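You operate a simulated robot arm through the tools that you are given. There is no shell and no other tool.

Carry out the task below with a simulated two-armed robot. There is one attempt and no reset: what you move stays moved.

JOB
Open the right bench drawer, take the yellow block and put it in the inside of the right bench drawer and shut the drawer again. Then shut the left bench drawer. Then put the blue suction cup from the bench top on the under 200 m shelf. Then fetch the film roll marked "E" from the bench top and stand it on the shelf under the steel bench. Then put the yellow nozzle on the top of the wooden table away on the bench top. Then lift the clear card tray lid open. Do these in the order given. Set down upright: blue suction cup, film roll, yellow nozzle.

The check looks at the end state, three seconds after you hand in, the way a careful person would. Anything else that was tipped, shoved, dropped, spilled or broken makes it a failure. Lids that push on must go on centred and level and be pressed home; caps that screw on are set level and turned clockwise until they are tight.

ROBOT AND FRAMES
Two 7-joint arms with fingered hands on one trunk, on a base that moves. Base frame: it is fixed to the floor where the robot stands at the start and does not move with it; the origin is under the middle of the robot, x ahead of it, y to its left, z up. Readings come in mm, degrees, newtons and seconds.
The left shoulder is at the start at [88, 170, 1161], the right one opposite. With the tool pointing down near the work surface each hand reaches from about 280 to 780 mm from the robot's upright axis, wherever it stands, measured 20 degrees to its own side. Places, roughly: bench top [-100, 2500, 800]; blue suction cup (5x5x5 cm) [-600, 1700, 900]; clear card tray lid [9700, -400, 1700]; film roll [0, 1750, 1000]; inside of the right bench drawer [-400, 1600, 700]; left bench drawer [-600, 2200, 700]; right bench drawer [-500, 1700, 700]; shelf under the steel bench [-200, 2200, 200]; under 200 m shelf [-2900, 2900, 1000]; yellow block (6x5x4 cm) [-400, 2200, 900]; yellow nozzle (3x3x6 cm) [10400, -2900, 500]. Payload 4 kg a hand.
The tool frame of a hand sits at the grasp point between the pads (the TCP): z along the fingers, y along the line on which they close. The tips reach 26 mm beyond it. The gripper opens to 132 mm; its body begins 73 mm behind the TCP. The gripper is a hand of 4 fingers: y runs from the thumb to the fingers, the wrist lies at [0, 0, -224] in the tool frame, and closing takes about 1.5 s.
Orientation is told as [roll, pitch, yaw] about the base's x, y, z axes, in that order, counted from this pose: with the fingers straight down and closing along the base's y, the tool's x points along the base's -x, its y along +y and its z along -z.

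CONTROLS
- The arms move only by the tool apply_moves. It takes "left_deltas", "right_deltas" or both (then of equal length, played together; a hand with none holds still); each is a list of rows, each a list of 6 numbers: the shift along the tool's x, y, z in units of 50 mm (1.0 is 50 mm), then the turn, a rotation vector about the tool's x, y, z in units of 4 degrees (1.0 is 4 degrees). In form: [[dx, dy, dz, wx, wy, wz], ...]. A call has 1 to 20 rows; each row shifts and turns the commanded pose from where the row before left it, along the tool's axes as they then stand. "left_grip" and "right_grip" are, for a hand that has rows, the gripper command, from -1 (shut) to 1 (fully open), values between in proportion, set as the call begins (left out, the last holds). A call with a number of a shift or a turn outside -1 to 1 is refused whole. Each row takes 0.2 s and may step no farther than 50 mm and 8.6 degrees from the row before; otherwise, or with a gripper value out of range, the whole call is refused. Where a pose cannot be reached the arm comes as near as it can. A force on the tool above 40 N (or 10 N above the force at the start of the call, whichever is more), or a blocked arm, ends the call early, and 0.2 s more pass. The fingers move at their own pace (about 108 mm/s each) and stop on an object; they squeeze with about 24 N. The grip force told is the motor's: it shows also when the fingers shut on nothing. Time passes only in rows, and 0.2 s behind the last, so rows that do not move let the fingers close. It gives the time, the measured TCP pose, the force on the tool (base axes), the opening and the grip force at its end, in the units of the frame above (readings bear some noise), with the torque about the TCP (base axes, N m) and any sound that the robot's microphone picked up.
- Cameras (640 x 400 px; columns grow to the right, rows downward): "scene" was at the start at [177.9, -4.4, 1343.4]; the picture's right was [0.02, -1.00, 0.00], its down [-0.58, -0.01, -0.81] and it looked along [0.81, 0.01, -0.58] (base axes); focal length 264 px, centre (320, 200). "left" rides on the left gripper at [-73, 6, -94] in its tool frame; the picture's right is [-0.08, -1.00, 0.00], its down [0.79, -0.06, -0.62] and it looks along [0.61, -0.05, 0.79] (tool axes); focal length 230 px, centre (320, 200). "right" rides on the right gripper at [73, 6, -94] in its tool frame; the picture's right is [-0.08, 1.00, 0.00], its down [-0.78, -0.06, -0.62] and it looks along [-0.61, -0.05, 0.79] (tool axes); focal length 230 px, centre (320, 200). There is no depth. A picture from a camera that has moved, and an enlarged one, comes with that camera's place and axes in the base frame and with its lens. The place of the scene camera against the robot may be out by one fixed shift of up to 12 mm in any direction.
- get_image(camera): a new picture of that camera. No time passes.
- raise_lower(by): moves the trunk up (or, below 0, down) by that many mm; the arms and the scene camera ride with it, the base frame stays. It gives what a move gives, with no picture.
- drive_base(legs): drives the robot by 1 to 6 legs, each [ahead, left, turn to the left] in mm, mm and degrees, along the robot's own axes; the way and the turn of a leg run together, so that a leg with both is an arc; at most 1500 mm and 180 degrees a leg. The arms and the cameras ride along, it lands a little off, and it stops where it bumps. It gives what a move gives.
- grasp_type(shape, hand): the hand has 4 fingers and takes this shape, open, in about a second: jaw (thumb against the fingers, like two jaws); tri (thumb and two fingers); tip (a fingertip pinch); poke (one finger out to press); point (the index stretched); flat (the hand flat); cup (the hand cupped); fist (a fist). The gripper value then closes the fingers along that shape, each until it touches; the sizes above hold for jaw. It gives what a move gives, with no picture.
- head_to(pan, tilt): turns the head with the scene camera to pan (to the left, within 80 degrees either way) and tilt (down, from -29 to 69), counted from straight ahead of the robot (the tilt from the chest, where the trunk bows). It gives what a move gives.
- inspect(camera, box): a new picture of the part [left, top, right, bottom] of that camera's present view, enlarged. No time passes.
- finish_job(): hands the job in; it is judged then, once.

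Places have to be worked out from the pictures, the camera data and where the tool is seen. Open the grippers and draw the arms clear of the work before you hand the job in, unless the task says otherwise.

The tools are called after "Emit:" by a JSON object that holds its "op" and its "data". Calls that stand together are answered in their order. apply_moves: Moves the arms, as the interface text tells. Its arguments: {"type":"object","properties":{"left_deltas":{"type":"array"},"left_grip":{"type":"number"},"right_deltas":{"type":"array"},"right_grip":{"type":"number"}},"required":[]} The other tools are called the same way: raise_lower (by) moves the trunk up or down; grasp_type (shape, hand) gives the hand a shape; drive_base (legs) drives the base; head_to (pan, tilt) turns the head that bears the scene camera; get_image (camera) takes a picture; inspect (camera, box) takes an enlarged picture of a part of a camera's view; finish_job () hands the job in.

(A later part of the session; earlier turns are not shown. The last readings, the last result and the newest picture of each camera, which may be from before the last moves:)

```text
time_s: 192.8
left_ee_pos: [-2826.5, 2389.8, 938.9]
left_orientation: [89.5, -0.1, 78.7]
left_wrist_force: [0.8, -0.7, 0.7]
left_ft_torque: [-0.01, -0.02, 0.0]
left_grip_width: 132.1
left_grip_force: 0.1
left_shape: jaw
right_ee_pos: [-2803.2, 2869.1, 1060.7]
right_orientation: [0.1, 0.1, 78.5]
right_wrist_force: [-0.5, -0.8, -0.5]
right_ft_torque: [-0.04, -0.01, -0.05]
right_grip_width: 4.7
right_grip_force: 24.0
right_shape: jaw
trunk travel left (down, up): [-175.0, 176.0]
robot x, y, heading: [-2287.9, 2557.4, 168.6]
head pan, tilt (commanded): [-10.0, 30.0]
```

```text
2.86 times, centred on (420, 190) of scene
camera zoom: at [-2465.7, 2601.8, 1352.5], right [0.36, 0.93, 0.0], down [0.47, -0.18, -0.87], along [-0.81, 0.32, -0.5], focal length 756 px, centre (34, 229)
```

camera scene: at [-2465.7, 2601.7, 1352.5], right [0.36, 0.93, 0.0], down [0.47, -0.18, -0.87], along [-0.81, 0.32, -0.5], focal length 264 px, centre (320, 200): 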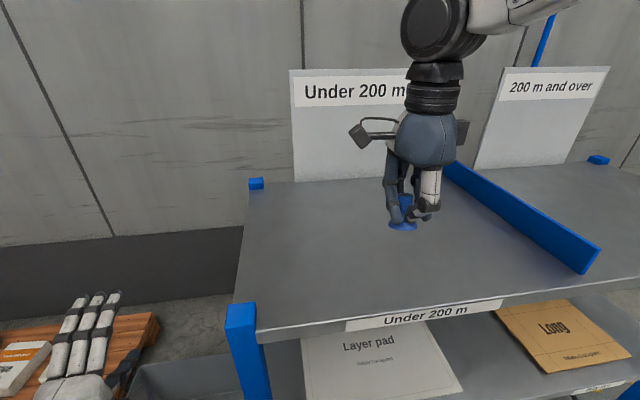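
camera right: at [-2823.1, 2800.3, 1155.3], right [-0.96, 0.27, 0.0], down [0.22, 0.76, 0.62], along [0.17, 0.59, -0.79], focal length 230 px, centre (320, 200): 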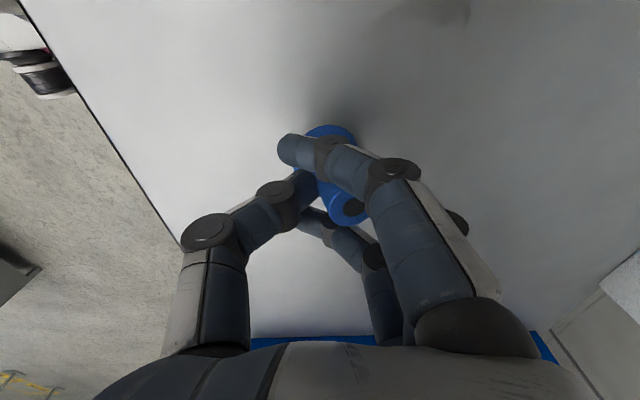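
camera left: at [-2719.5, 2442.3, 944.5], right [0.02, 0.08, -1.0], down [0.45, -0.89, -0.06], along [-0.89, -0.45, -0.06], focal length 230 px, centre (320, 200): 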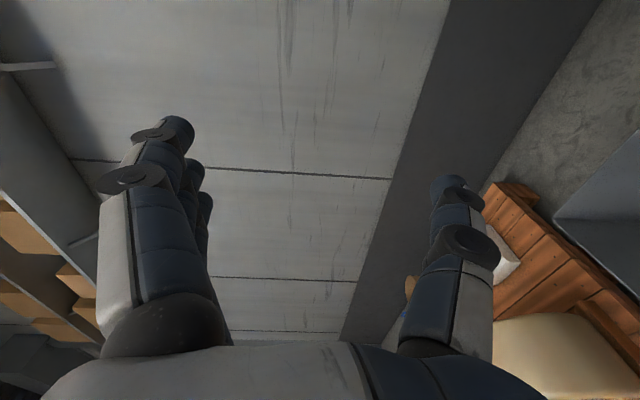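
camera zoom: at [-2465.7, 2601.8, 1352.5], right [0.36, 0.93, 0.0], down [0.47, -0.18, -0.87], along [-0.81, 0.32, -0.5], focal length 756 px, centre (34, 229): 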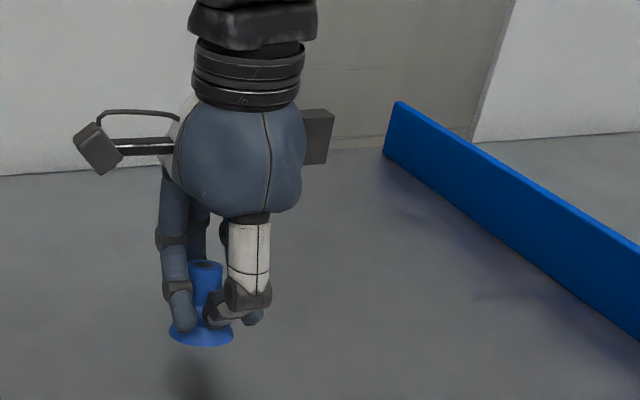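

I lower in small steps until the cup touches the shelf.

Emit:
{"op": "apply_moves", "data": {"right_deltas": [[0, 0, 0.1, 0, 0, 0], [0, 0, 0.1, 0, 0, 0], [0, 0, 0, 0, 0, 0]], "right_grip": -1}}

Emit:
{"op": "apply_moves", "data": {"right_deltas": [[0, 0, 0.1, 0, 0, 0], [0, 0, 0, 0, 0, 0]], "right_grip": -1}}

Emit:
{"op": "apply_moves", "data": {"right_deltas": [[0, 0, 0.1, 0, 0, 0], [0, 0, 0, 0, 0, 0]], "right_grip": -1}}

Emit:
{"op": "inspect", "data": {"camera": "scene", "box": [340, 160, 460, 260]}}

```text
time_s: 193.6
left_ee_pos: [-2826.4, 2388.6, 939.4]
left_orientation: [89.5, 0.0, 78.6]
left_wrist_force: [0.7, 0.1, -0.7]
left_ft_torque: [-0.01, 0.04, 0.0]
left_grip_width: 132.0
left_grip_force: 0.0
left_shape: jaw
right_ee_pos: [-2803.1, 2868.9, 1049.6]
right_orientation: [-0.1, 0.1, 78.5]
right_wrist_force: [-0.3, 0.0, -0.9]
right_ft_torque: [-0.01, -0.02, -0.01]
right_grip_width: 4.6
right_grip_force: 23.4
right_shape: jaw
trunk travel left (down, up): [-175.0, 176.0]
robot x, y, heading: [-2285.9, 2553.5, 168.8]
head pan, tilt (commanded): [-10.0, 30.0]
```

```text
time_s: 194.2
left_ee_pos: [-2826.5, 2389.7, 938.9]
left_orientation: [89.6, -0.1, 78.7]
left_wrist_force: [-0.8, -0.7, -0.3]
left_ft_torque: [0.0, 0.01, -0.01]
left_grip_width: 131.7
left_grip_force: 0.0
left_shape: jaw
right_ee_pos: [-2803.0, 2868.6, 1046.2]
right_orientation: [-0.1, 0.1, 78.5]
right_wrist_force: [-0.4, 1.2, 0.0]
right_ft_torque: [-0.03, -0.01, -0.02]
right_grip_width: 4.9
right_grip_force: 24.2
right_shape: jaw
trunk travel left (down, up): [-175.0, 176.0]
robot x, y, heading: [-2284.4, 2558.2, 168.9]
head pan, tilt (commanded): [-10.0, 30.0]
```

```text
time_s: 194.8
left_ee_pos: [-2826.5, 2388.8, 939.4]
left_orientation: [89.7, -0.2, 78.8]
left_wrist_force: [0.1, 0.2, -0.2]
left_ft_torque: [-0.01, 0.0, 0.0]
left_grip_width: 131.9
left_grip_force: 0.1
left_shape: jaw
right_ee_pos: [-2803.2, 2868.0, 1042.4]
right_orientation: [0.1, 0.2, 78.5]
right_wrist_force: [3.9, -0.5, 11.2]
right_ft_torque: [0.02, 0.1, -0.02]
right_grip_width: 5.4
right_grip_force: 23.9
right_shape: jaw
trunk travel left (down, up): [-175.0, 176.0]
robot x, y, heading: [-2283.7, 2557.1, 168.3]
head pan, tilt (commanded): [-10.0, 30.0]
```

```text
4.00 times, centred on (400, 210) of scene
camera zoom: at [-2464.1, 2601.2, 1352.9], right [0.36, 0.93, 0.0], down [0.46, -0.18, -0.87], along [-0.81, 0.32, -0.5], focal length 1058 px, centre (0, 160)
```

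zoom: 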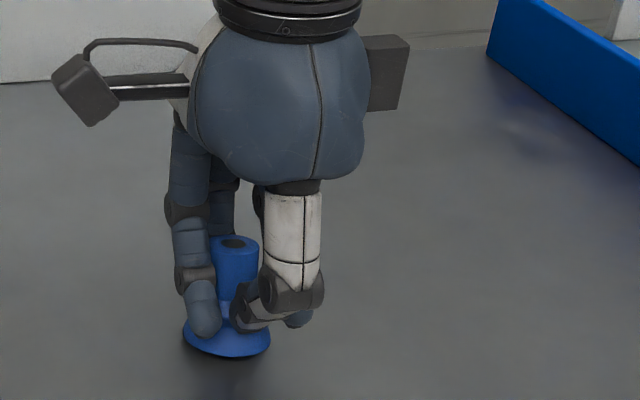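

Contact with the shelf (11 N). I open the hand to release the cup and look before withdrawing.

Emit:
{"op": "apply_moves", "data": {"right_deltas": [[0, 0, 0.02, 0, 0, 0], [0, 0, 0, 0, 0, 0], [0, 0, 0, 0, 0, 0], [0, 0, 0, 0, 0, 0]], "right_grip": 0.0}}

Emit:
{"op": "inspect", "data": {"camera": "scene", "box": [340, 160, 460, 260]}}

Emit:
{"op": "get_image", "data": {"camera": "right"}}

```text
time_s: 195.8
left_ee_pos: [-2826.3, 2389.6, 938.8]
left_orientation: [89.5, -0.1, 78.7]
left_wrist_force: [0.7, 0.5, -1.1]
left_ft_torque: [-0.01, 0.01, 0.02]
left_grip_width: 131.7
left_grip_force: 0.1
left_shape: jaw
right_ee_pos: [-2804.0, 2869.6, 1038.1]
right_orientation: [0.0, 0.0, 78.5]
right_wrist_force: [0.1, 0.2, 0.0]
right_ft_torque: [0.01, 0.0, -0.04]
right_grip_width: 65.4
right_grip_force: 0.0
right_shape: jaw
trunk travel left (down, up): [-175.0, 176.0]
robot x, y, heading: [-2288.4, 2553.5, 168.7]
head pan, tilt (commanded): [-10.0, 30.0]
```

```text
4.00 times, centred on (400, 210) of scene
camera zoom: at [-2465.7, 2601.8, 1352.4], right [0.36, 0.93, 0.0], down [0.47, -0.18, -0.87], along [-0.81, 0.32, -0.5], focal length 1058 px, centre (0, 160)
```

zoom: 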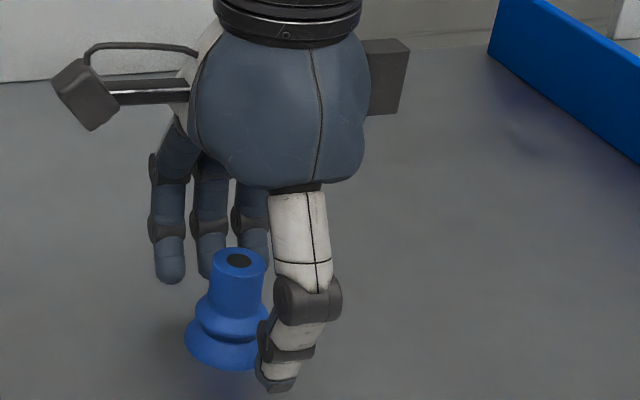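

```text
taken
camera right: at [-2823.3, 2799.9, 1133.6], right [-0.96, 0.27, 0.0], down [0.22, 0.76, 0.62], along [0.17, 0.59, -0.79], focal length 230 px, centre (320, 200)
```

right: 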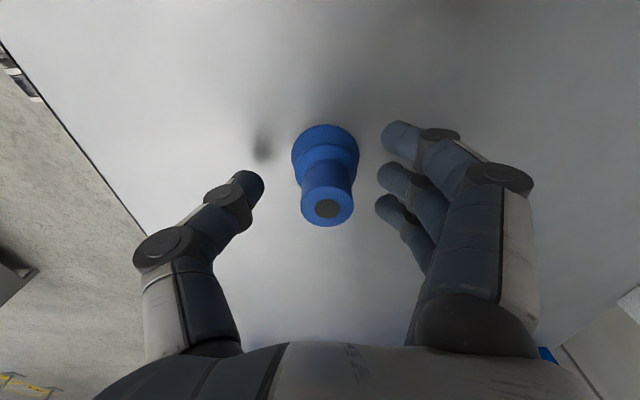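

The cup stands upright on the shelf. I raise the hand straight up and verify.

Emit:
{"op": "apply_moves", "data": {"right_deltas": [[0, 0, -0.4, 0, 0, 0], [0, 0, -0.6, 0, 0, 0], [0, 0, -0.8, 0, 0, 0], [0, 0, -0.6, 0, 0, 0], [0, -0.8, 0, 0, 0, 0], [0, -0.8, 0, 0, 0, 0], [0, -0.8, 0, 0, 0, 0]], "right_grip": 0.0}}

Emit:
{"op": "get_image", "data": {"camera": "scene"}}

```text
time_s: 197.4
left_ee_pos: [-2825.3, 2389.5, 938.7]
left_orientation: [89.5, -0.1, 78.6]
left_wrist_force: [1.0, -0.1, 0.5]
left_ft_torque: [-0.01, 0.03, -0.03]
left_grip_width: 132.2
left_grip_force: 0.0
left_shape: jaw
right_ee_pos: [-2686.6, 2844.3, 1159.4]
right_orientation: [0.2, 0.1, 78.5]
right_wrist_force: [0.4, 1.2, 0.2]
right_ft_torque: [0.01, 0.01, 0.01]
right_grip_width: 65.7
right_grip_force: 0.0
right_shape: jaw
trunk travel left (down, up): [-175.0, 176.0]
robot x, y, heading: [-2287.2, 2556.0, 168.5]
head pan, tilt (commanded): [-10.0, 30.0]
```

```text
taken
camera scene: at [-2464.7, 2601.9, 1352.7], right [0.36, 0.93, 0.0], down [0.46, -0.18, -0.87], along [-0.81, 0.32, -0.5], focal length 264 px, centre (320, 200)
```

scene: 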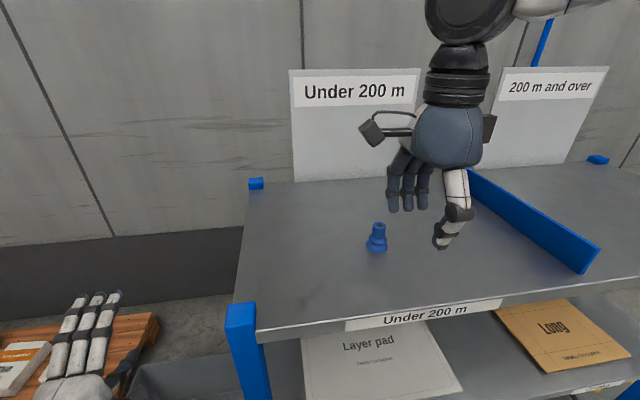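

The blue cup stands upright on the "Under 200 m" shelf. Next the film roll: I'll approach the bench from its right end, where the roll is near the edge and the lower shelf is open. I back off, turn and drive round the bench corner.

Emit:
{"op": "drive_base", "data": {"legs": [[-500, 0, 0], [0, 0, -90.6], [0, -450, 0], [-1200, 0, 0]]}}

Emit:
{"op": "head_to", "data": {"pan": -60, "tilt": 20}}

Emit:
{"op": "get_image", "data": {"camera": "scene"}}

```text
time_s: 213.7
left_ee_pos: [-1739.2, 1735.3, 939.0]
left_orientation: [89.5, -0.1, -8.9]
left_wrist_force: [0.0, -0.5, -0.1]
left_ft_torque: [0.0, 0.0, 0.0]
left_grip_width: 131.8
left_grip_force: 0.0
left_shape: jaw
right_ee_pos: [-1278.7, 1616.6, 1157.4]
right_orientation: [0.0, 0.1, -9.1]
right_wrist_force: [1.2, 0.4, 0.1]
right_ft_torque: [-0.01, 0.0, -0.01]
right_grip_width: 65.5
right_grip_force: 0.1
right_shape: jaw
trunk travel left (down, up): [-175.0, 176.0]
robot x, y, heading: [-1550.8, 1200.0, 80.9]
head pan, tilt (commanded): [-10.0, 30.0]
```

```text
time_s: 214.9
left_ee_pos: [-1740.3, 1736.5, 939.7]
left_orientation: [89.5, -0.1, -8.8]
left_wrist_force: [0.5, 0.0, -0.1]
left_ft_torque: [0.04, 0.03, 0.01]
left_grip_width: 131.9
left_grip_force: 0.0
left_shape: jaw
right_ee_pos: [-1280.1, 1616.3, 1159.1]
right_orientation: [0.0, 0.1, -9.1]
right_wrist_force: [-0.1, 0.8, 0.6]
right_ft_torque: [-0.01, -0.03, 0.0]
right_grip_width: 65.7
right_grip_force: 0.1
right_shape: jaw
trunk travel left (down, up): [-175.0, 176.0]
robot x, y, heading: [-1547.6, 1200.2, 81.1]
head pan, tilt (commanded): [-60.0, 20.0]
```

```text
taken
camera scene: at [-1453.0, 1323.3, 1368.5], right [0.36, -0.93, 0.0], down [-0.32, -0.12, -0.94], along [0.88, 0.34, -0.34], focal length 264 px, centre (320, 200)
```

scene: 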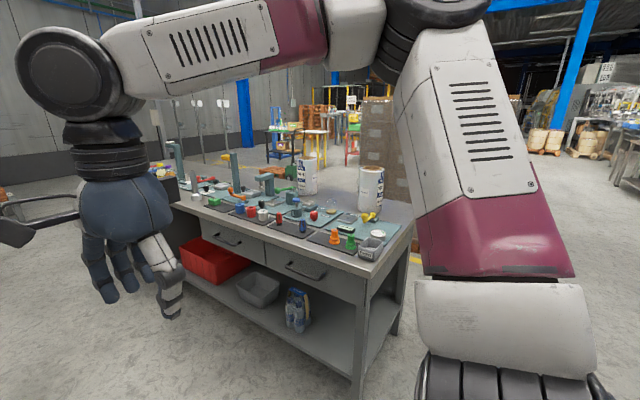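

I raise the left hand out of the way, back up a bit more, then drive right to the bench's right end.

Emit:
{"op": "apply_moves", "data": {"left_deltas": [[0, 0.9, -0.3, 0, 0, 0], [0, 0.9, -0.3, 0, 0, 0], [0, 0.9, -0.3, 0, 0, 0], [0, 0.5, 0, 0, 0, 0]], "left_grip": -0.5}}

Emit:
{"op": "drive_base", "data": {"legs": [[-320, 0, 0], [0, -1070, -3]]}}

Emit:
{"op": "head_to", "data": {"pan": 0, "tilt": 20}}

Emit:
{"op": "get_image", "data": {"camera": "scene"}}

```text
time_s: 215.9
left_ee_pos: [-1750.9, 1777.4, 1029.1]
left_orientation: [89.6, -0.2, -8.9]
left_wrist_force: [0.3, -1.3, -0.3]
left_ft_torque: [0.0, -0.01, -0.01]
left_grip_width: 33.4
left_grip_force: 0.0
left_shape: jaw
left hand out of reach, approached as far as the arm can: row 1, 2, 3, 4
right_ee_pos: [-1278.8, 1615.2, 1158.9]
right_orientation: [0.1, 0.0, -9.1]
right_wrist_force: [-0.2, -0.2, 0.4]
right_ft_torque: [-0.01, 0.0, 0.01]
right_grip_width: 65.5
right_grip_force: 0.1
right_shape: jaw
trunk travel left (down, up): [-175.0, 176.0]
robot x, y, heading: [-1547.9, 1204.6, 80.8]
head pan, tilt (commanded): [-60.0, 20.0]
```

```text
time_s: 227.5
left_ee_pos: [-708.4, 1274.5, 1028.8]
left_orientation: [89.7, 0.1, -11.1]
left_wrist_force: [-0.2, -0.3, -0.3]
left_ft_torque: [0.0, -0.04, 0.01]
left_grip_width: 33.5
left_grip_force: 0.0
left_shape: jaw
right_ee_pos: [-243.2, 1096.0, 1158.8]
right_orientation: [0.1, 0.2, -11.2]
right_wrist_force: [0.3, 0.2, 0.1]
right_ft_torque: [-0.01, 0.0, 0.0]
right_grip_width: 65.6
right_grip_force: 0.0
right_shape: jaw
trunk travel left (down, up): [-175.0, 176.0]
robot x, y, heading: [-530.0, 693.8, 78.6]
head pan, tilt (commanded): [-60.0, 20.0]
```

```text
time_s: 228.8
left_ee_pos: [-707.8, 1275.2, 1028.9]
left_orientation: [89.6, -0.1, -11.1]
left_wrist_force: [-0.2, 0.8, 0.1]
left_ft_torque: [-0.01, 0.04, -0.01]
left_grip_width: 33.3
left_grip_force: 0.1
left_shape: jaw
right_ee_pos: [-243.3, 1095.0, 1158.9]
right_orientation: [0.1, 0.2, -11.2]
right_wrist_force: [0.3, -0.3, 0.3]
right_ft_torque: [0.01, 0.02, 0.02]
right_grip_width: 65.5
right_grip_force: 0.0
right_shape: jaw
trunk travel left (down, up): [-175.0, 176.0]
robot x, y, heading: [-527.7, 693.2, 78.9]
head pan, tilt (commanded): [0.0, 20.0]
```

```text
taken
camera scene: at [-497.3, 870.5, 1368.5], right [0.98, -0.19, 0.0], down [-0.07, -0.34, -0.94], along [0.18, 0.92, -0.34], focal length 264 px, centre (320, 200)
```

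scene: 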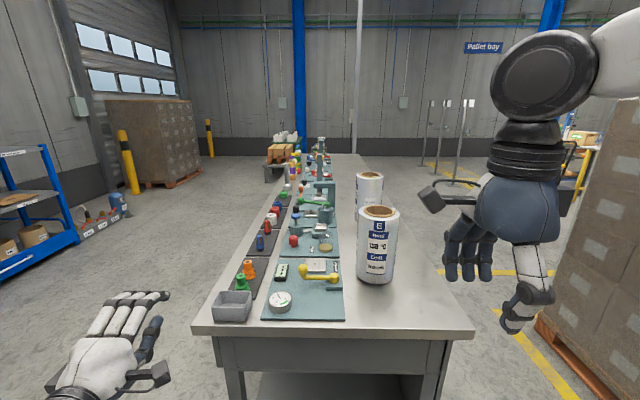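

The near roll is marked "E". I enlarge it and tilt down to see the shelf from this end.

Emit:
{"op": "inspect", "data": {"camera": "scene", "box": [190, 160, 490, 360]}}

Emit:
{"op": "head_to", "data": {"pan": 0, "tilt": 45}}

Emit:
{"op": "get_image", "data": {"camera": "scene"}}

```text
2.00 times, centred on (340, 260) of scene
camera zoom: at [-497.3, 870.5, 1368.5], right [0.98, -0.19, 0.0], down [-0.07, -0.34, -0.94], along [0.18, 0.92, -0.34], focal length 529 px, centre (280, 80)
```

zoom: 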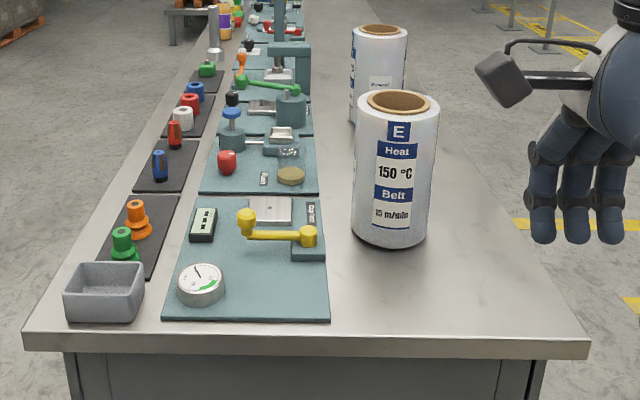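

```text
time_s: 229.7
left_ee_pos: [-707.1, 1275.3, 1029.9]
left_orientation: [89.6, 0.0, -11.2]
left_wrist_force: [-0.5, 0.2, 0.4]
left_ft_torque: [0.0, -0.03, -0.03]
left_grip_width: 33.6
left_grip_force: 0.1
left_shape: jaw
right_ee_pos: [-242.6, 1095.1, 1159.4]
right_orientation: [0.0, 0.1, -11.2]
right_wrist_force: [-0.5, 0.1, -0.1]
right_ft_torque: [-0.01, 0.02, -0.01]
right_grip_width: 65.7
right_grip_force: 0.1
right_shape: jaw
trunk travel left (down, up): [-175.0, 176.0]
robot x, y, heading: [-531.0, 694.9, 79.1]
head pan, tilt (commanded): [0.0, 45.0]
```

```text
taken
camera scene: at [-499.7, 858.9, 1329.9], right [0.98, -0.19, 0.0], down [-0.14, -0.69, -0.71], along [0.14, 0.69, -0.71], focal length 264 px, centre (320, 200)
```

scene: 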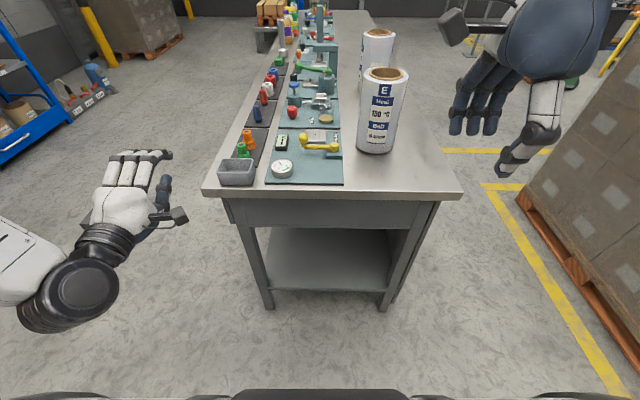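

Roll "E": axis at about (-181, 1556), about 124 mm in diameter and 217 mm tall, and the lower shelf is open from this end. I shift right for the left hand, and turn the left hand to close horizontally with its camera on top, pitched 25° down.

Emit:
{"op": "drive_base", "data": {"legs": [[0, -360, 0]]}}

Emit:
{"op": "apply_moves", "data": {"left_deltas": [[0, 0, 0, 0, 0, -1], [0, 0, 0, 0, 0, -1], [0, 0, 0, 0, 0, -1], [0, 0, 0, 0, 0, -1], [0, 0, 0, 0, 0, -1], [0, 0, 0, 0, 0, -1], [0, 0, 0, 0, 0, -1], [0, 0, 0, 0, 0, -1], [0, 0, 0, 0, 0, -1], [0, 0, 0, 0, 0, -1], [0, 0, 0, 0, 0, -1], [0, 0, 0, 0, 0, -1], [0, 0, 0, 0, 0, -1], [0, 0, 0, 0, 0, -1], [0, 0, 0, 0, 0, -1], [0, 0, 0, 0, 0, -1], [0, 0, 0, 0, 0, -1], [0, 0, 0, 0, 0, -1], [0, 0, 0, 0, 0, -1], [0, 0, 0, 0, 0, -1]], "left_grip": 1}}

Emit:
{"op": "apply_moves", "data": {"left_deltas": [[0, 0, 0, 0, 0, -1], [0, 0, 0, 0, 0, -1], [0, 0, 0, 0, 0, -0.4], [0, 0, 0, 0, 1, 0], [0, 0, 0, 0, 1, 0], [0, 0, 0, 0, 1, 0], [0, 0, 0, 0, 1, 0], [0, 0, 0, 0, 1, 0], [0, 0, 0, 0, 1, 0], [0, 0, 0, 0, 0.25, 0]], "left_grip": 1}}

Emit:
{"op": "get_image", "data": {"camera": "scene"}}

Emit:
{"op": "get_image", "data": {"camera": "left"}}

```text
time_s: 233.4
left_ee_pos: [-357.3, 1205.2, 1029.6]
left_orientation: [89.6, -0.1, -11.1]
left_wrist_force: [1.0, 0.1, 0.9]
left_ft_torque: [0.01, 0.01, -0.01]
left_grip_width: 33.5
left_grip_force: 0.0
left_shape: jaw
right_ee_pos: [106.0, 1026.7, 1158.9]
right_orientation: [0.0, 0.1, -11.1]
right_wrist_force: [0.3, 0.3, -0.5]
right_ft_torque: [0.04, -0.01, -0.01]
right_grip_width: 65.7
right_grip_force: 0.0
right_shape: jaw
trunk travel left (down, up): [-175.0, 176.0]
robot x, y, heading: [-179.8, 625.9, 78.9]
head pan, tilt (commanded): [0.0, 45.0]
```

```text
time_s: 237.6
left_ee_pos: [-357.9, 1205.3, 1028.2]
left_orientation: [87.8, -80.1, -9.0]
left_wrist_force: [-0.7, -0.1, -0.8]
left_ft_torque: [0.03, -0.02, 0.0]
left_grip_width: 131.8
left_grip_force: 0.0
left_shape: jaw
right_ee_pos: [107.8, 1026.2, 1158.2]
right_orientation: [0.1, 0.0, -11.2]
right_wrist_force: [0.1, 0.7, -1.3]
right_ft_torque: [0.01, -0.01, 0.01]
right_grip_width: 65.5
right_grip_force: 0.0
right_shape: jaw
trunk travel left (down, up): [-175.0, 176.0]
robot x, y, heading: [-177.7, 624.7, 78.9]
head pan, tilt (commanded): [0.0, 45.0]
```

```text
time_s: 239.8
left_ee_pos: [-358.2, 1220.3, 1022.3]
left_orientation: [0.8, -64.6, 78.3]
left_wrist_force: [-0.9, 0.0, 0.5]
left_ft_torque: [0.02, -0.01, -0.01]
left_grip_width: 131.7
left_grip_force: 0.1
left_shape: jaw
left hand out of reach, approached as far as the arm can: row 4, 5, 7
right_ee_pos: [106.1, 1026.6, 1159.5]
right_orientation: [0.1, 0.1, -11.1]
right_wrist_force: [-0.1, 0.0, -1.1]
right_ft_torque: [-0.02, 0.01, 0.02]
right_grip_width: 65.2
right_grip_force: 0.1
right_shape: jaw
trunk travel left (down, up): [-175.0, 176.0]
robot x, y, heading: [-177.4, 625.4, 78.8]
head pan, tilt (commanded): [0.0, 45.0]
```

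```text
taken
camera scene: at [-149.8, 790.0, 1329.8], right [0.98, -0.19, 0.0], down [-0.14, -0.69, -0.71], along [0.14, 0.69, -0.71], focal length 264 px, centre (320, 200)
```

scene: 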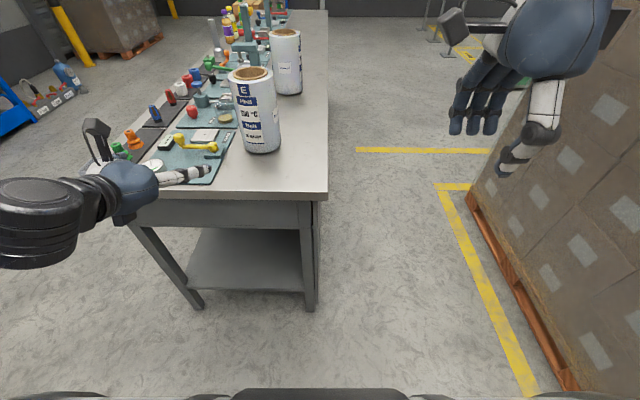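

```text
taken
camera left: at [-372.6, 1168.5, 1128.4], right [0.99, -0.16, 0.06], down [-0.11, -0.89, -0.44], along [0.13, 0.43, -0.89], focal length 230 px, centre (320, 200)
```

left: 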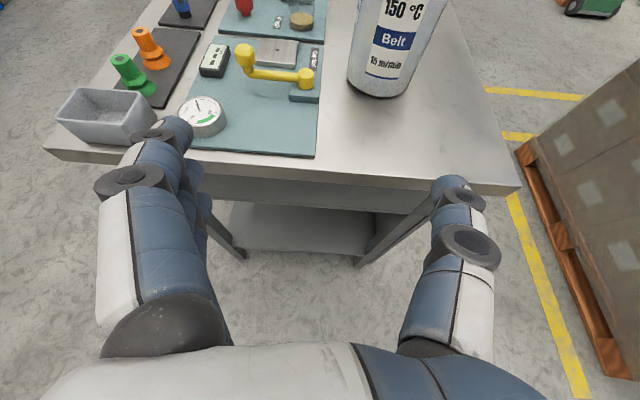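

The hand is oriented well. I shift it right by 108 mm to line up with the roll, then drive forward 225 mm.

Emit:
{"op": "apply_moves", "data": {"left_deltas": [[0, -0.7, 0, 0, 0, 0], [0, -0.7, 0, 0, 0, 0], [0, -0.76, 0, 0, 0, 0], [0, 0, 0, 0, 0, 0]], "left_grip": 1}}

Emit:
{"op": "drive_base", "data": {"legs": [[220, 0, 0]]}}

Emit:
{"op": "get_image", "data": {"camera": "left"}}

Emit:
{"op": "get_image", "data": {"camera": "scene"}}

```text
time_s: 240.8
left_ee_pos: [-251.5, 1199.4, 1021.1]
left_orientation: [0.6, -64.6, 78.3]
left_wrist_force: [-0.3, 0.4, 0.4]
left_ft_torque: [0.03, 0.0, -0.02]
left_grip_width: 131.9
left_grip_force: 0.2
left_shape: jaw
right_ee_pos: [105.4, 1026.2, 1159.2]
right_orientation: [-0.1, 0.2, -11.2]
right_wrist_force: [0.1, -0.3, 0.2]
right_ft_torque: [-0.02, -0.03, 0.01]
right_grip_width: 65.7
right_grip_force: 0.1
right_shape: jaw
trunk travel left (down, up): [-175.0, 176.0]
robot x, y, heading: [-179.2, 623.5, 78.8]
head pan, tilt (commanded): [0.0, 45.0]
```

```text
time_s: 242.5
left_ee_pos: [-211.8, 1415.7, 1021.4]
left_orientation: [0.7, -64.6, 78.3]
left_wrist_force: [-0.4, -0.2, -0.4]
left_ft_torque: [-0.01, 0.01, -0.02]
left_grip_width: 132.1
left_grip_force: 0.1
left_shape: jaw
right_ee_pos: [148.0, 1242.6, 1158.1]
right_orientation: [-0.1, 0.0, -11.0]
right_wrist_force: [0.2, 1.1, 0.5]
right_ft_torque: [-0.05, 0.02, -0.02]
right_grip_width: 65.5
right_grip_force: 0.0
right_shape: jaw
trunk travel left (down, up): [-175.0, 176.0]
robot x, y, heading: [-137.4, 840.4, 79.3]
head pan, tilt (commanded): [0.0, 45.0]
```

```text
taken
camera left: at [-225.0, 1362.5, 1126.6], right [0.99, -0.16, 0.06], down [-0.11, -0.89, -0.44], along [0.13, 0.43, -0.89], focal length 230 px, centre (320, 200)
```

left: 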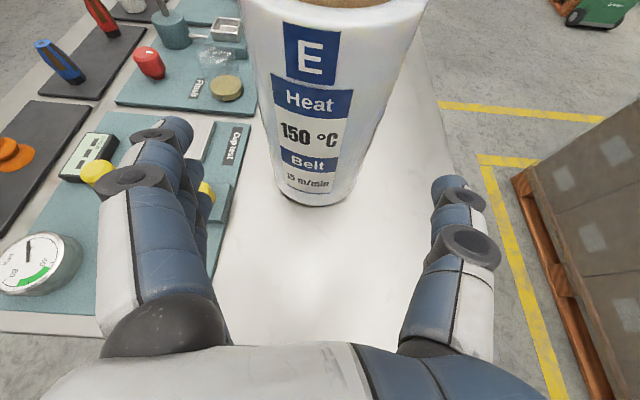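

```text
taken
camera scene: at [-108.3, 1005.5, 1329.7], right [0.98, -0.19, 0.0], down [-0.13, -0.69, -0.71], along [0.13, 0.69, -0.71], focal length 264 px, centre (320, 200)
```

scene: 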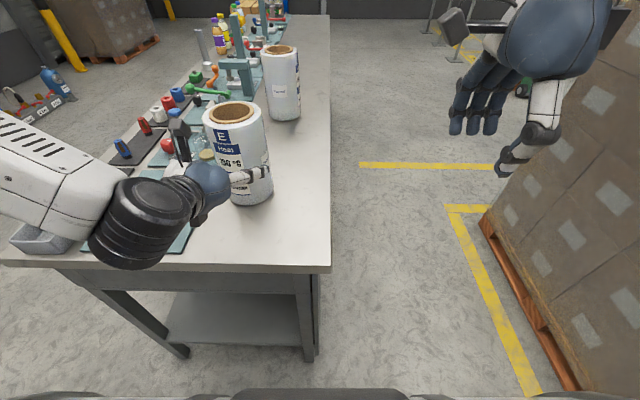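

I enlarge the hand view to measure the roll's lateral offset exactly.

Emit:
{"op": "inspect", "data": {"camera": "left", "box": [200, 0, 460, 220]}}

Emit:
{"op": "inspect", "data": {"camera": "scene", "box": [160, 80, 320, 230]}}

```text
1.82 times, centred on (330, 110) of left
camera zoom: at [-225.0, 1362.5, 1126.6], right [0.99, -0.16, 0.06], down [-0.11, -0.89, -0.44], along [0.13, 0.43, -0.89], focal length 418 px, centre (302, 364)
```

zoom: 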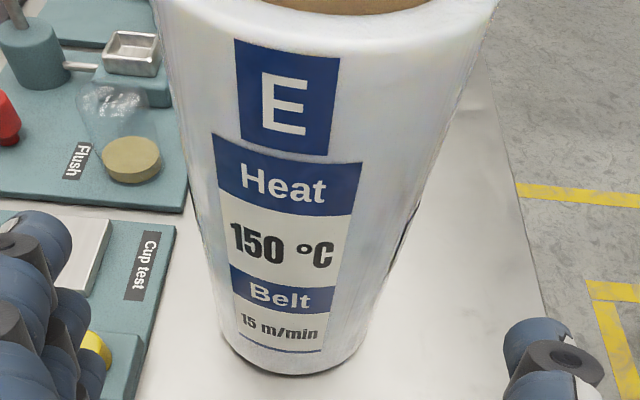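

```text
2.67 times, centred on (240, 155) of scene
camera zoom: at [-108.3, 1005.5, 1329.7], right [0.98, -0.19, 0.0], down [-0.13, -0.69, -0.71], along [0.13, 0.69, -0.71], focal length 705 px, centre (533, 320)
```

zoom: 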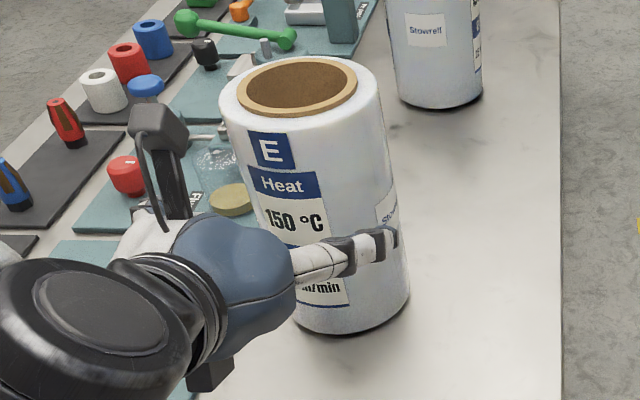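

The roll's axis is about (-183, 1550) with a radius of about 62 mm; lateral alignment is within 1 mm. I flatten the hand's pitch to about 12° so the fingers wrap better, and lower it to z≈998.

Emit:
{"op": "apply_moves", "data": {"left_deltas": [[0, 0, 0, 0, -1, 0], [0, 0, 0, 0, -1, 0], [0, 0, 0, 0, -1, 0], [0, 0, 0, 0, -0.25, 0], [0.45, 0, 0.1, 0, 0, 0], [0, 0, 0, 0, 0, 0]], "left_grip": 1}}

Emit:
{"op": "get_image", "data": {"camera": "left"}}

Emit:
{"op": "inspect", "data": {"camera": "left", "box": [180, 0, 460, 240]}}

```text
time_s: 243.9
left_ee_pos: [-211.2, 1413.3, 999.2]
left_orientation: [1.5, -77.6, 77.6]
left_wrist_force: [-0.1, 0.1, -0.1]
left_ft_torque: [0.01, 0.0, 0.0]
left_grip_width: 132.1
left_grip_force: 0.0
left_shape: jaw
right_ee_pos: [148.0, 1240.9, 1158.6]
right_orientation: [-0.1, 0.3, -11.0]
right_wrist_force: [-1.1, 0.4, 0.0]
right_ft_torque: [-0.01, 0.0, -0.02]
right_grip_width: 65.8
right_grip_force: 0.0
right_shape: jaw
trunk travel left (down, up): [-175.0, 176.0]
robot x, y, heading: [-138.2, 836.5, 78.9]
head pan, tilt (commanded): [0.0, 45.0]
```

```text
taken
camera left: at [-229.9, 1339.4, 1090.0], right [0.98, -0.17, 0.07], down [-0.09, -0.77, -0.64], along [0.16, 0.62, -0.77], focal length 230 px, centre (320, 200)
```

left: 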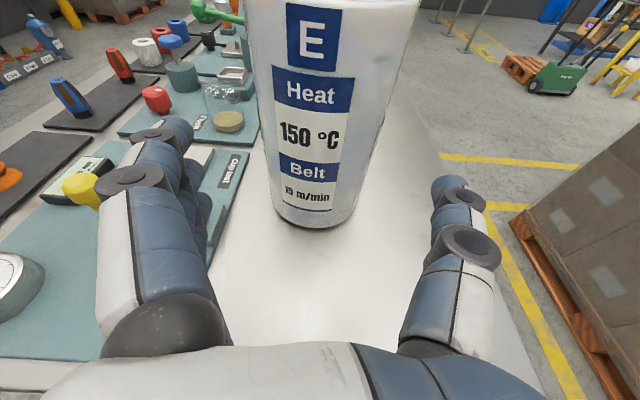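

```text
1.67 times, centred on (320, 120) of left
camera zoom: at [-229.9, 1339.4, 1090.0], right [0.98, -0.17, 0.07], down [-0.09, -0.77, -0.64], along [0.16, 0.62, -0.77], focal length 384 px, centre (320, 333)
```

zoom: 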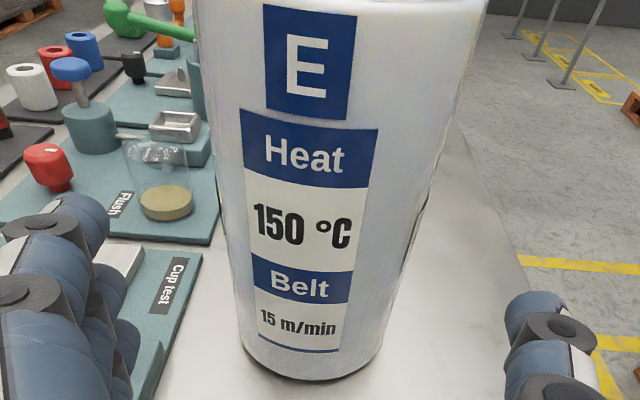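

Alignment is within about 1 mm. I advance 90 mm horizontally so that the fingers start to pass beside the roll, then check.

Emit:
{"op": "apply_moves", "data": {"left_deltas": [[-0.129, 0.02, 0.586, 0, 0, 0], [-0.129, 0, 0.586, 0, 0, 0], [-0.129, 0, 0.586, 0, 0, 0], [0, 0, 0, 0, 0, 0]], "left_grip": 1}}

Emit:
{"op": "get_image", "data": {"camera": "left"}}

Emit:
{"op": "inspect", "data": {"camera": "scene", "box": [160, 80, 320, 230]}}

```text
time_s: 244.9
left_ee_pos: [-194.9, 1502.0, 999.7]
left_orientation: [1.5, -77.7, 77.7]
left_wrist_force: [0.5, -0.2, 0.2]
left_ft_torque: [-0.01, -0.01, 0.0]
left_grip_width: 131.9
left_grip_force: 0.0
left_shape: jaw
right_ee_pos: [147.0, 1242.3, 1159.2]
right_orientation: [0.0, 0.0, -11.0]
right_wrist_force: [-0.5, -0.8, -0.2]
right_ft_torque: [-0.02, 0.01, 0.02]
right_grip_width: 65.6
right_grip_force: 0.1
right_shape: jaw
trunk travel left (down, up): [-175.0, 176.0]
robot x, y, heading: [-139.3, 839.5, 79.2]
head pan, tilt (commanded): [0.0, 45.0]
```

```text
taken
camera left: at [-214.5, 1428.1, 1089.7], right [0.98, -0.17, 0.07], down [-0.09, -0.77, -0.64], along [0.16, 0.62, -0.77], focal length 230 px, centre (320, 200)
```

left: 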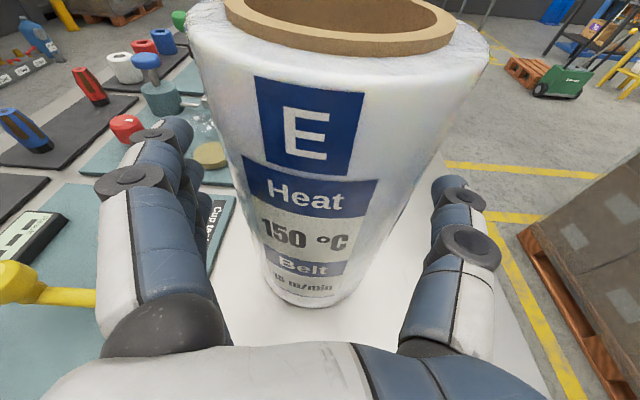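

```text
2.67 times, centred on (240, 155) of scene
camera zoom: at [-108.5, 1004.5, 1329.9], right [0.98, -0.19, 0.0], down [-0.13, -0.69, -0.71], along [0.13, 0.69, -0.71], focal length 705 px, centre (533, 320)
```

zoom: 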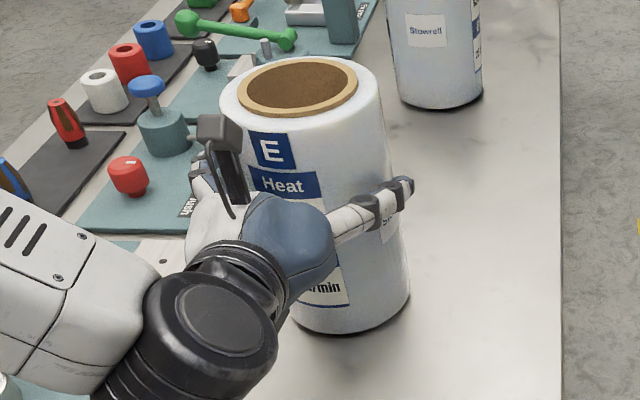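

The fingers and thumb pass on both sides. I advance the remaining ~45 mm in small steps.

Emit:
{"op": "apply_moves", "data": {"left_deltas": [[-0.065, 0, 0.293, 0, 0, 0], [-0.065, 0, 0.293, 0, 0, 0], [-0.043, 0, 0.2, 0, 0, 0], [0, 0, 0, 0, 0, 0]], "left_grip": 1}}

Emit:
{"op": "get_image", "data": {"camera": "left"}}

Emit:
{"op": "inspect", "data": {"camera": "scene", "box": [160, 80, 320, 230]}}

```text
time_s: 245.9
left_ee_pos: [-187.8, 1541.6, 998.8]
left_orientation: [1.6, -77.6, 77.5]
left_wrist_force: [1.6, -2.4, 0.2]
left_ft_torque: [0.03, 0.02, -0.01]
left_grip_width: 131.7
left_grip_force: 0.1
left_shape: jaw
right_ee_pos: [147.3, 1242.6, 1158.2]
right_orientation: [0.1, 0.1, -11.0]
right_wrist_force: [-0.4, -0.1, 0.1]
right_ft_torque: [-0.02, 0.01, -0.04]
right_grip_width: 65.4
right_grip_force: 0.0
right_shape: jaw
trunk travel left (down, up): [-175.0, 176.0]
robot x, y, heading: [-138.4, 836.9, 79.0]
head pan, tilt (commanded): [0.0, 45.0]
```

```text
taken
camera left: at [-205.5, 1466.9, 1089.8], right [0.98, -0.17, 0.07], down [-0.09, -0.77, -0.63], along [0.16, 0.62, -0.77], focal length 230 px, centre (320, 200)
```

left: 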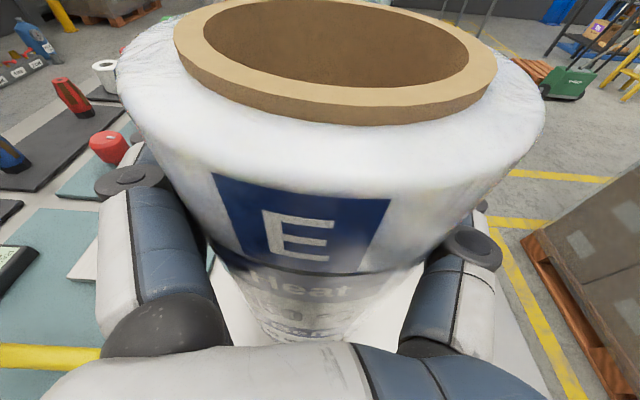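

```text
2.67 times, centred on (240, 155) of scene
camera zoom: at [-108.2, 1004.5, 1329.8], right [0.98, -0.19, 0.0], down [-0.13, -0.69, -0.71], along [0.13, 0.69, -0.71], focal length 705 px, centre (533, 320)
```

zoom: 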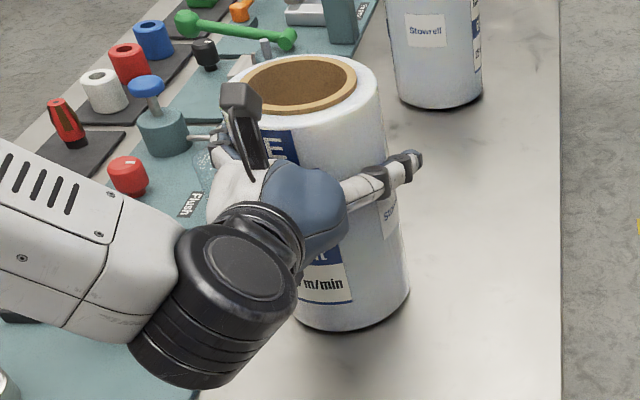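

The fingertips reach about 12 mm past the widest line, palm and camera are close to the roll. I close the hand on the roll now.

Emit:
{"op": "apply_moves", "data": {"left_deltas": [[0, 0, 0, 0, 0, 0], [0, 0, 0, 0, 0, 0], [0, 0, 0, 0, 0, 0], [0, 0, 0, 0, 0, 0], [0, 0, 0, 0, 0, 0], [0, 0, 0, 0, 0, 0], [0, 0, 0, 0, 0, 0]], "left_grip": -1}}

Emit:
{"op": "get_image", "data": {"camera": "left"}}

Emit:
{"op": "inspect", "data": {"camera": "scene", "box": [160, 80, 320, 230]}}

```text
time_s: 247.5
left_ee_pos: [-186.4, 1541.9, 999.6]
left_orientation: [1.6, -77.6, 77.6]
left_wrist_force: [1.1, 1.5, 0.2]
left_ft_torque: [0.03, 0.16, 0.0]
left_grip_width: 118.5
left_grip_force: 24.2
left_shape: jaw
right_ee_pos: [147.4, 1242.7, 1158.5]
right_orientation: [0.0, 0.1, -11.0]
right_wrist_force: [-0.4, 0.3, 0.7]
right_ft_torque: [0.01, -0.01, -0.03]
right_grip_width: 65.7
right_grip_force: 0.0
right_shape: jaw
trunk travel left (down, up): [-175.0, 176.0]
robot x, y, heading: [-140.0, 839.0, 79.2]
head pan, tilt (commanded): [0.0, 45.0]
```

```text
taken
camera left: at [-205.7, 1467.2, 1089.7], right [0.98, -0.17, 0.07], down [-0.09, -0.77, -0.63], along [0.16, 0.62, -0.77], focal length 230 px, centre (320, 200)
```

left: 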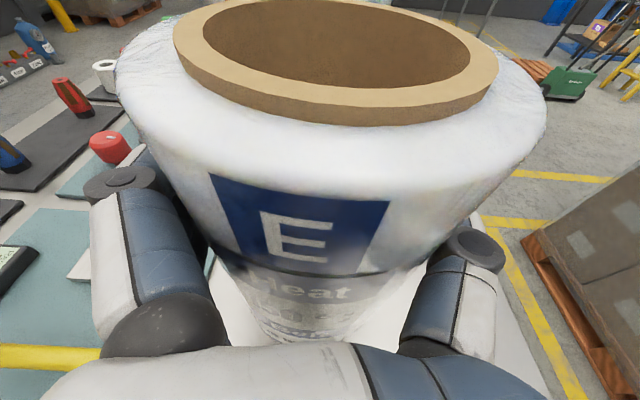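

```text
2.67 times, centred on (240, 155) of scene
camera zoom: at [-108.3, 1005.0, 1329.8], right [0.98, -0.19, 0.0], down [-0.13, -0.69, -0.71], along [0.13, 0.69, -0.71], focal length 705 px, centre (533, 320)
```

zoom: 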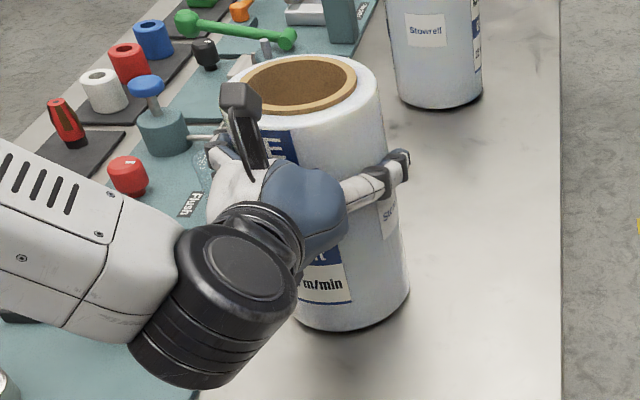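

The roll is gripped (118.5 mm, 24 N). I lift 20 mm and check the force and tilt.

Emit:
{"op": "apply_moves", "data": {"left_deltas": [[-0.195, 0, -0.043, 0, 0, 0], [-0.195, 0, -0.043, 0, 0, 0], [0, 0, 0, 0, 0, 0], [0, 0, 0, 0, 0, 0]], "left_grip": -1}}

Emit:
{"op": "get_image", "data": {"camera": "left"}}

Emit:
{"op": "inspect", "data": {"camera": "scene", "box": [160, 80, 320, 230]}}

```text
time_s: 248.5
left_ee_pos: [-187.0, 1540.9, 1016.5]
left_orientation: [1.7, -77.6, 77.7]
left_wrist_force: [-0.6, -0.2, -7.9]
left_ft_torque: [-0.05, -0.01, -0.02]
left_grip_width: 118.1
left_grip_force: 23.8
left_shape: jaw
right_ee_pos: [147.8, 1242.7, 1158.5]
right_orientation: [0.1, 0.1, -10.9]
right_wrist_force: [0.0, 0.4, 1.0]
right_ft_torque: [-0.01, -0.02, -0.01]
right_grip_width: 65.6
right_grip_force: 0.0
right_shape: jaw
trunk travel left (down, up): [-175.0, 176.0]
robot x, y, heading: [-141.0, 838.1, 78.9]
head pan, tilt (commanded): [0.0, 45.0]
```

```text
taken
camera left: at [-205.8, 1467.6, 1108.5], right [0.98, -0.17, 0.07], down [-0.09, -0.77, -0.63], along [0.16, 0.62, -0.77], focal length 230 px, centre (320, 200)
```

left: 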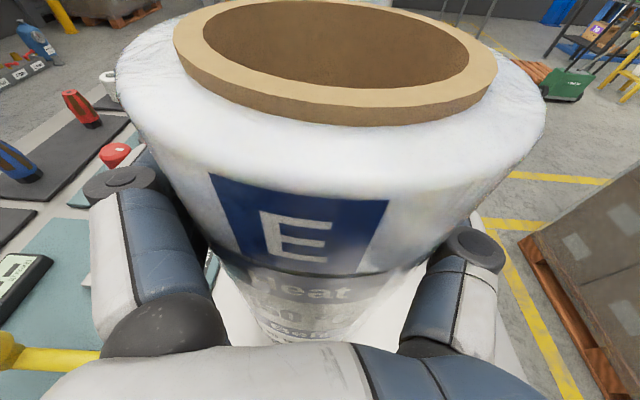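

```text
2.67 times, centred on (240, 155) of scene
camera zoom: at [-108.5, 1005.5, 1329.7], right [0.98, -0.19, 0.0], down [-0.13, -0.69, -0.71], along [0.13, 0.69, -0.71], focal length 705 px, centre (533, 320)
```

zoom: 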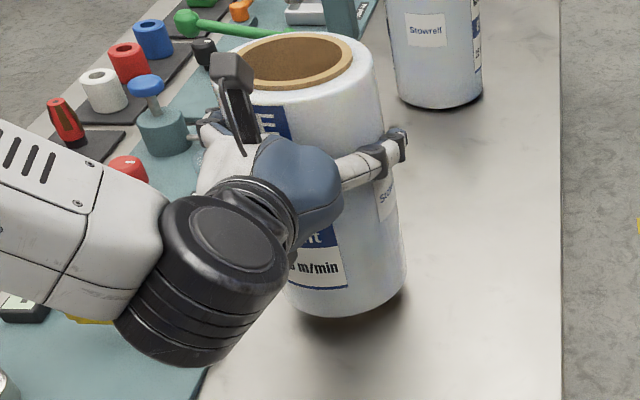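

The roll weighs about 0.8 kg and hangs straight. I lift another 30 mm and back the base away from the bench by 420 mm.

Emit:
{"op": "apply_moves", "data": {"left_deltas": [[-0.293, 0, -0.065, 0, 0, 0], [-0.293, 0, -0.065, 0, 0, 0], [0, 0, 0, 0, 0, 0]], "left_grip": -1}}

Emit:
{"op": "drive_base", "data": {"legs": [[-420, 0, 0]]}}

Emit:
{"op": "get_image", "data": {"camera": "scene"}}

Emit:
{"op": "get_image", "data": {"camera": "left"}}

```text
time_s: 249.3
left_ee_pos: [-188.1, 1542.3, 1049.2]
left_orientation: [1.5, -77.5, 77.8]
left_wrist_force: [0.0, -0.1, -7.8]
left_ft_torque: [-0.04, 0.03, 0.0]
left_grip_width: 118.1
left_grip_force: 24.2
left_shape: jaw
right_ee_pos: [148.7, 1242.5, 1159.1]
right_orientation: [-0.1, 0.1, -11.1]
right_wrist_force: [-0.4, 0.4, 0.3]
right_ft_torque: [0.01, 0.0, 0.0]
right_grip_width: 65.5
right_grip_force: 0.1
right_shape: jaw
trunk travel left (down, up): [-175.0, 176.0]
robot x, y, heading: [-135.0, 840.9, 79.1]
head pan, tilt (commanded): [0.0, 45.0]
```

```text
time_s: 251.9
left_ee_pos: [-268.6, 1127.6, 1049.4]
left_orientation: [1.4, -77.7, 77.5]
left_wrist_force: [-0.2, -0.3, -8.2]
left_ft_torque: [-0.05, 0.04, -0.01]
left_grip_width: 118.4
left_grip_force: 24.3
left_shape: jaw
right_ee_pos: [67.9, 826.2, 1158.5]
right_orientation: [0.0, 0.1, -11.2]
right_wrist_force: [0.3, 0.2, -0.2]
right_ft_torque: [0.04, -0.02, -0.03]
right_grip_width: 65.6
right_grip_force: 0.1
right_shape: jaw
trunk travel left (down, up): [-175.0, 176.0]
robot x, y, heading: [-219.4, 423.8, 79.0]
head pan, tilt (commanded): [0.0, 45.0]
```

```text
taken
camera scene: at [-189.0, 589.9, 1329.7], right [0.98, -0.19, 0.0], down [-0.14, -0.69, -0.71], along [0.14, 0.69, -0.71], focal length 264 px, centre (320, 200)
```

scene: 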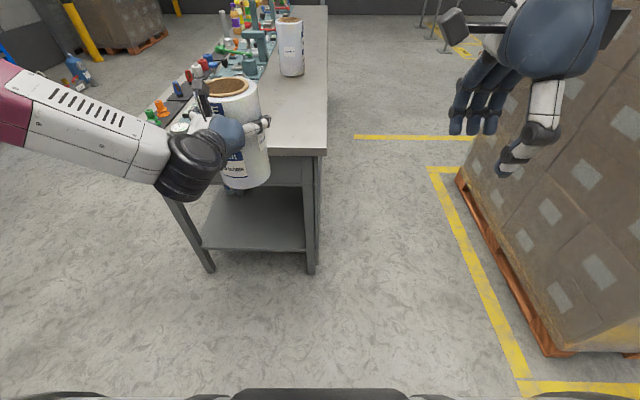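

```text
taken
camera left: at [-285.8, 1053.2, 1140.0], right [0.98, -0.17, 0.07], down [-0.09, -0.77, -0.63], along [0.16, 0.62, -0.77], focal length 230 px, centre (320, 200)
```

left: 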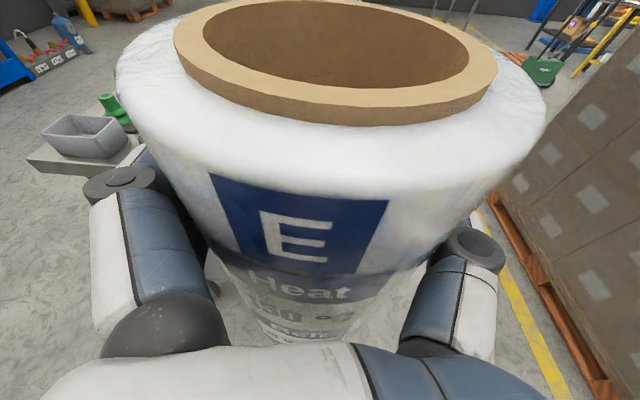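

Clear of the bench. I lower the trunk fully and then lower the roll in front of the robot.

Emit:
{"op": "raise_lower", "data": {"by": -170}}

Emit:
{"op": "apply_moves", "data": {"left_deltas": [[0.91, 0, 0.04, 0, 0, 0], [0.91, 0, 0.04, 0, 0, 0], [0.91, 0, 0.04, 0, 0, 0], [0.91, 0, 0.04, 0, 0, 0], [0.91, 0, 0.04, 0, 0, 0]], "left_grip": -1}}

Emit:
{"op": "get_image", "data": {"camera": "scene"}}

```text
time_s: 253.8
left_ee_pos: [-267.7, 1126.1, 879.9]
left_orientation: [1.5, -77.7, 77.6]
left_wrist_force: [1.1, -0.1, -7.3]
left_ft_torque: [-0.07, 0.04, 0.02]
left_grip_width: 118.0
left_grip_force: 24.3
left_shape: jaw
right_ee_pos: [68.1, 824.7, 989.1]
right_orientation: [0.0, 0.1, -11.1]
right_wrist_force: [0.3, 0.3, 0.8]
right_ft_torque: [-0.03, -0.03, 0.03]
right_grip_width: 65.5
right_grip_force: 0.0
right_shape: jaw
trunk travel left (down, up): [-5.0, 346.0]
robot x, y, heading: [-221.2, 424.3, 78.9]
head pan, tilt (commanded): [0.0, 45.0]
```

```text
time_s: 255.0
left_ee_pos: [-278.9, 1089.6, 655.1]
left_orientation: [1.4, -77.6, 77.6]
left_wrist_force: [0.0, -0.2, -9.0]
left_ft_torque: [-0.02, 0.02, -0.01]
left_grip_width: 118.2
left_grip_force: 24.3
left_shape: jaw
right_ee_pos: [67.4, 827.2, 987.1]
right_orientation: [-0.1, 0.1, -11.1]
right_wrist_force: [0.6, 0.9, 0.8]
right_ft_torque: [-0.02, 0.01, 0.03]
right_grip_width: 65.4
right_grip_force: 0.1
right_shape: jaw
trunk travel left (down, up): [-5.0, 346.0]
robot x, y, heading: [-219.2, 424.3, 78.9]
head pan, tilt (commanded): [0.0, 45.0]
```

```text
taken
camera scene: at [-155.9, 759.1, 1132.9], right [0.98, -0.19, 0.0], down [-0.14, -0.69, -0.71], along [0.14, 0.69, -0.71], focal length 264 px, centre (320, 200)
```

scene: 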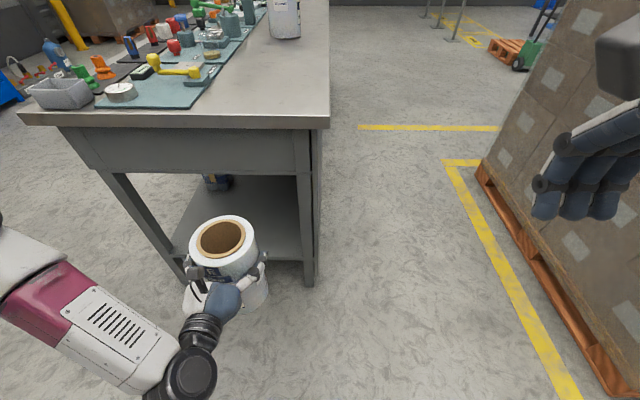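

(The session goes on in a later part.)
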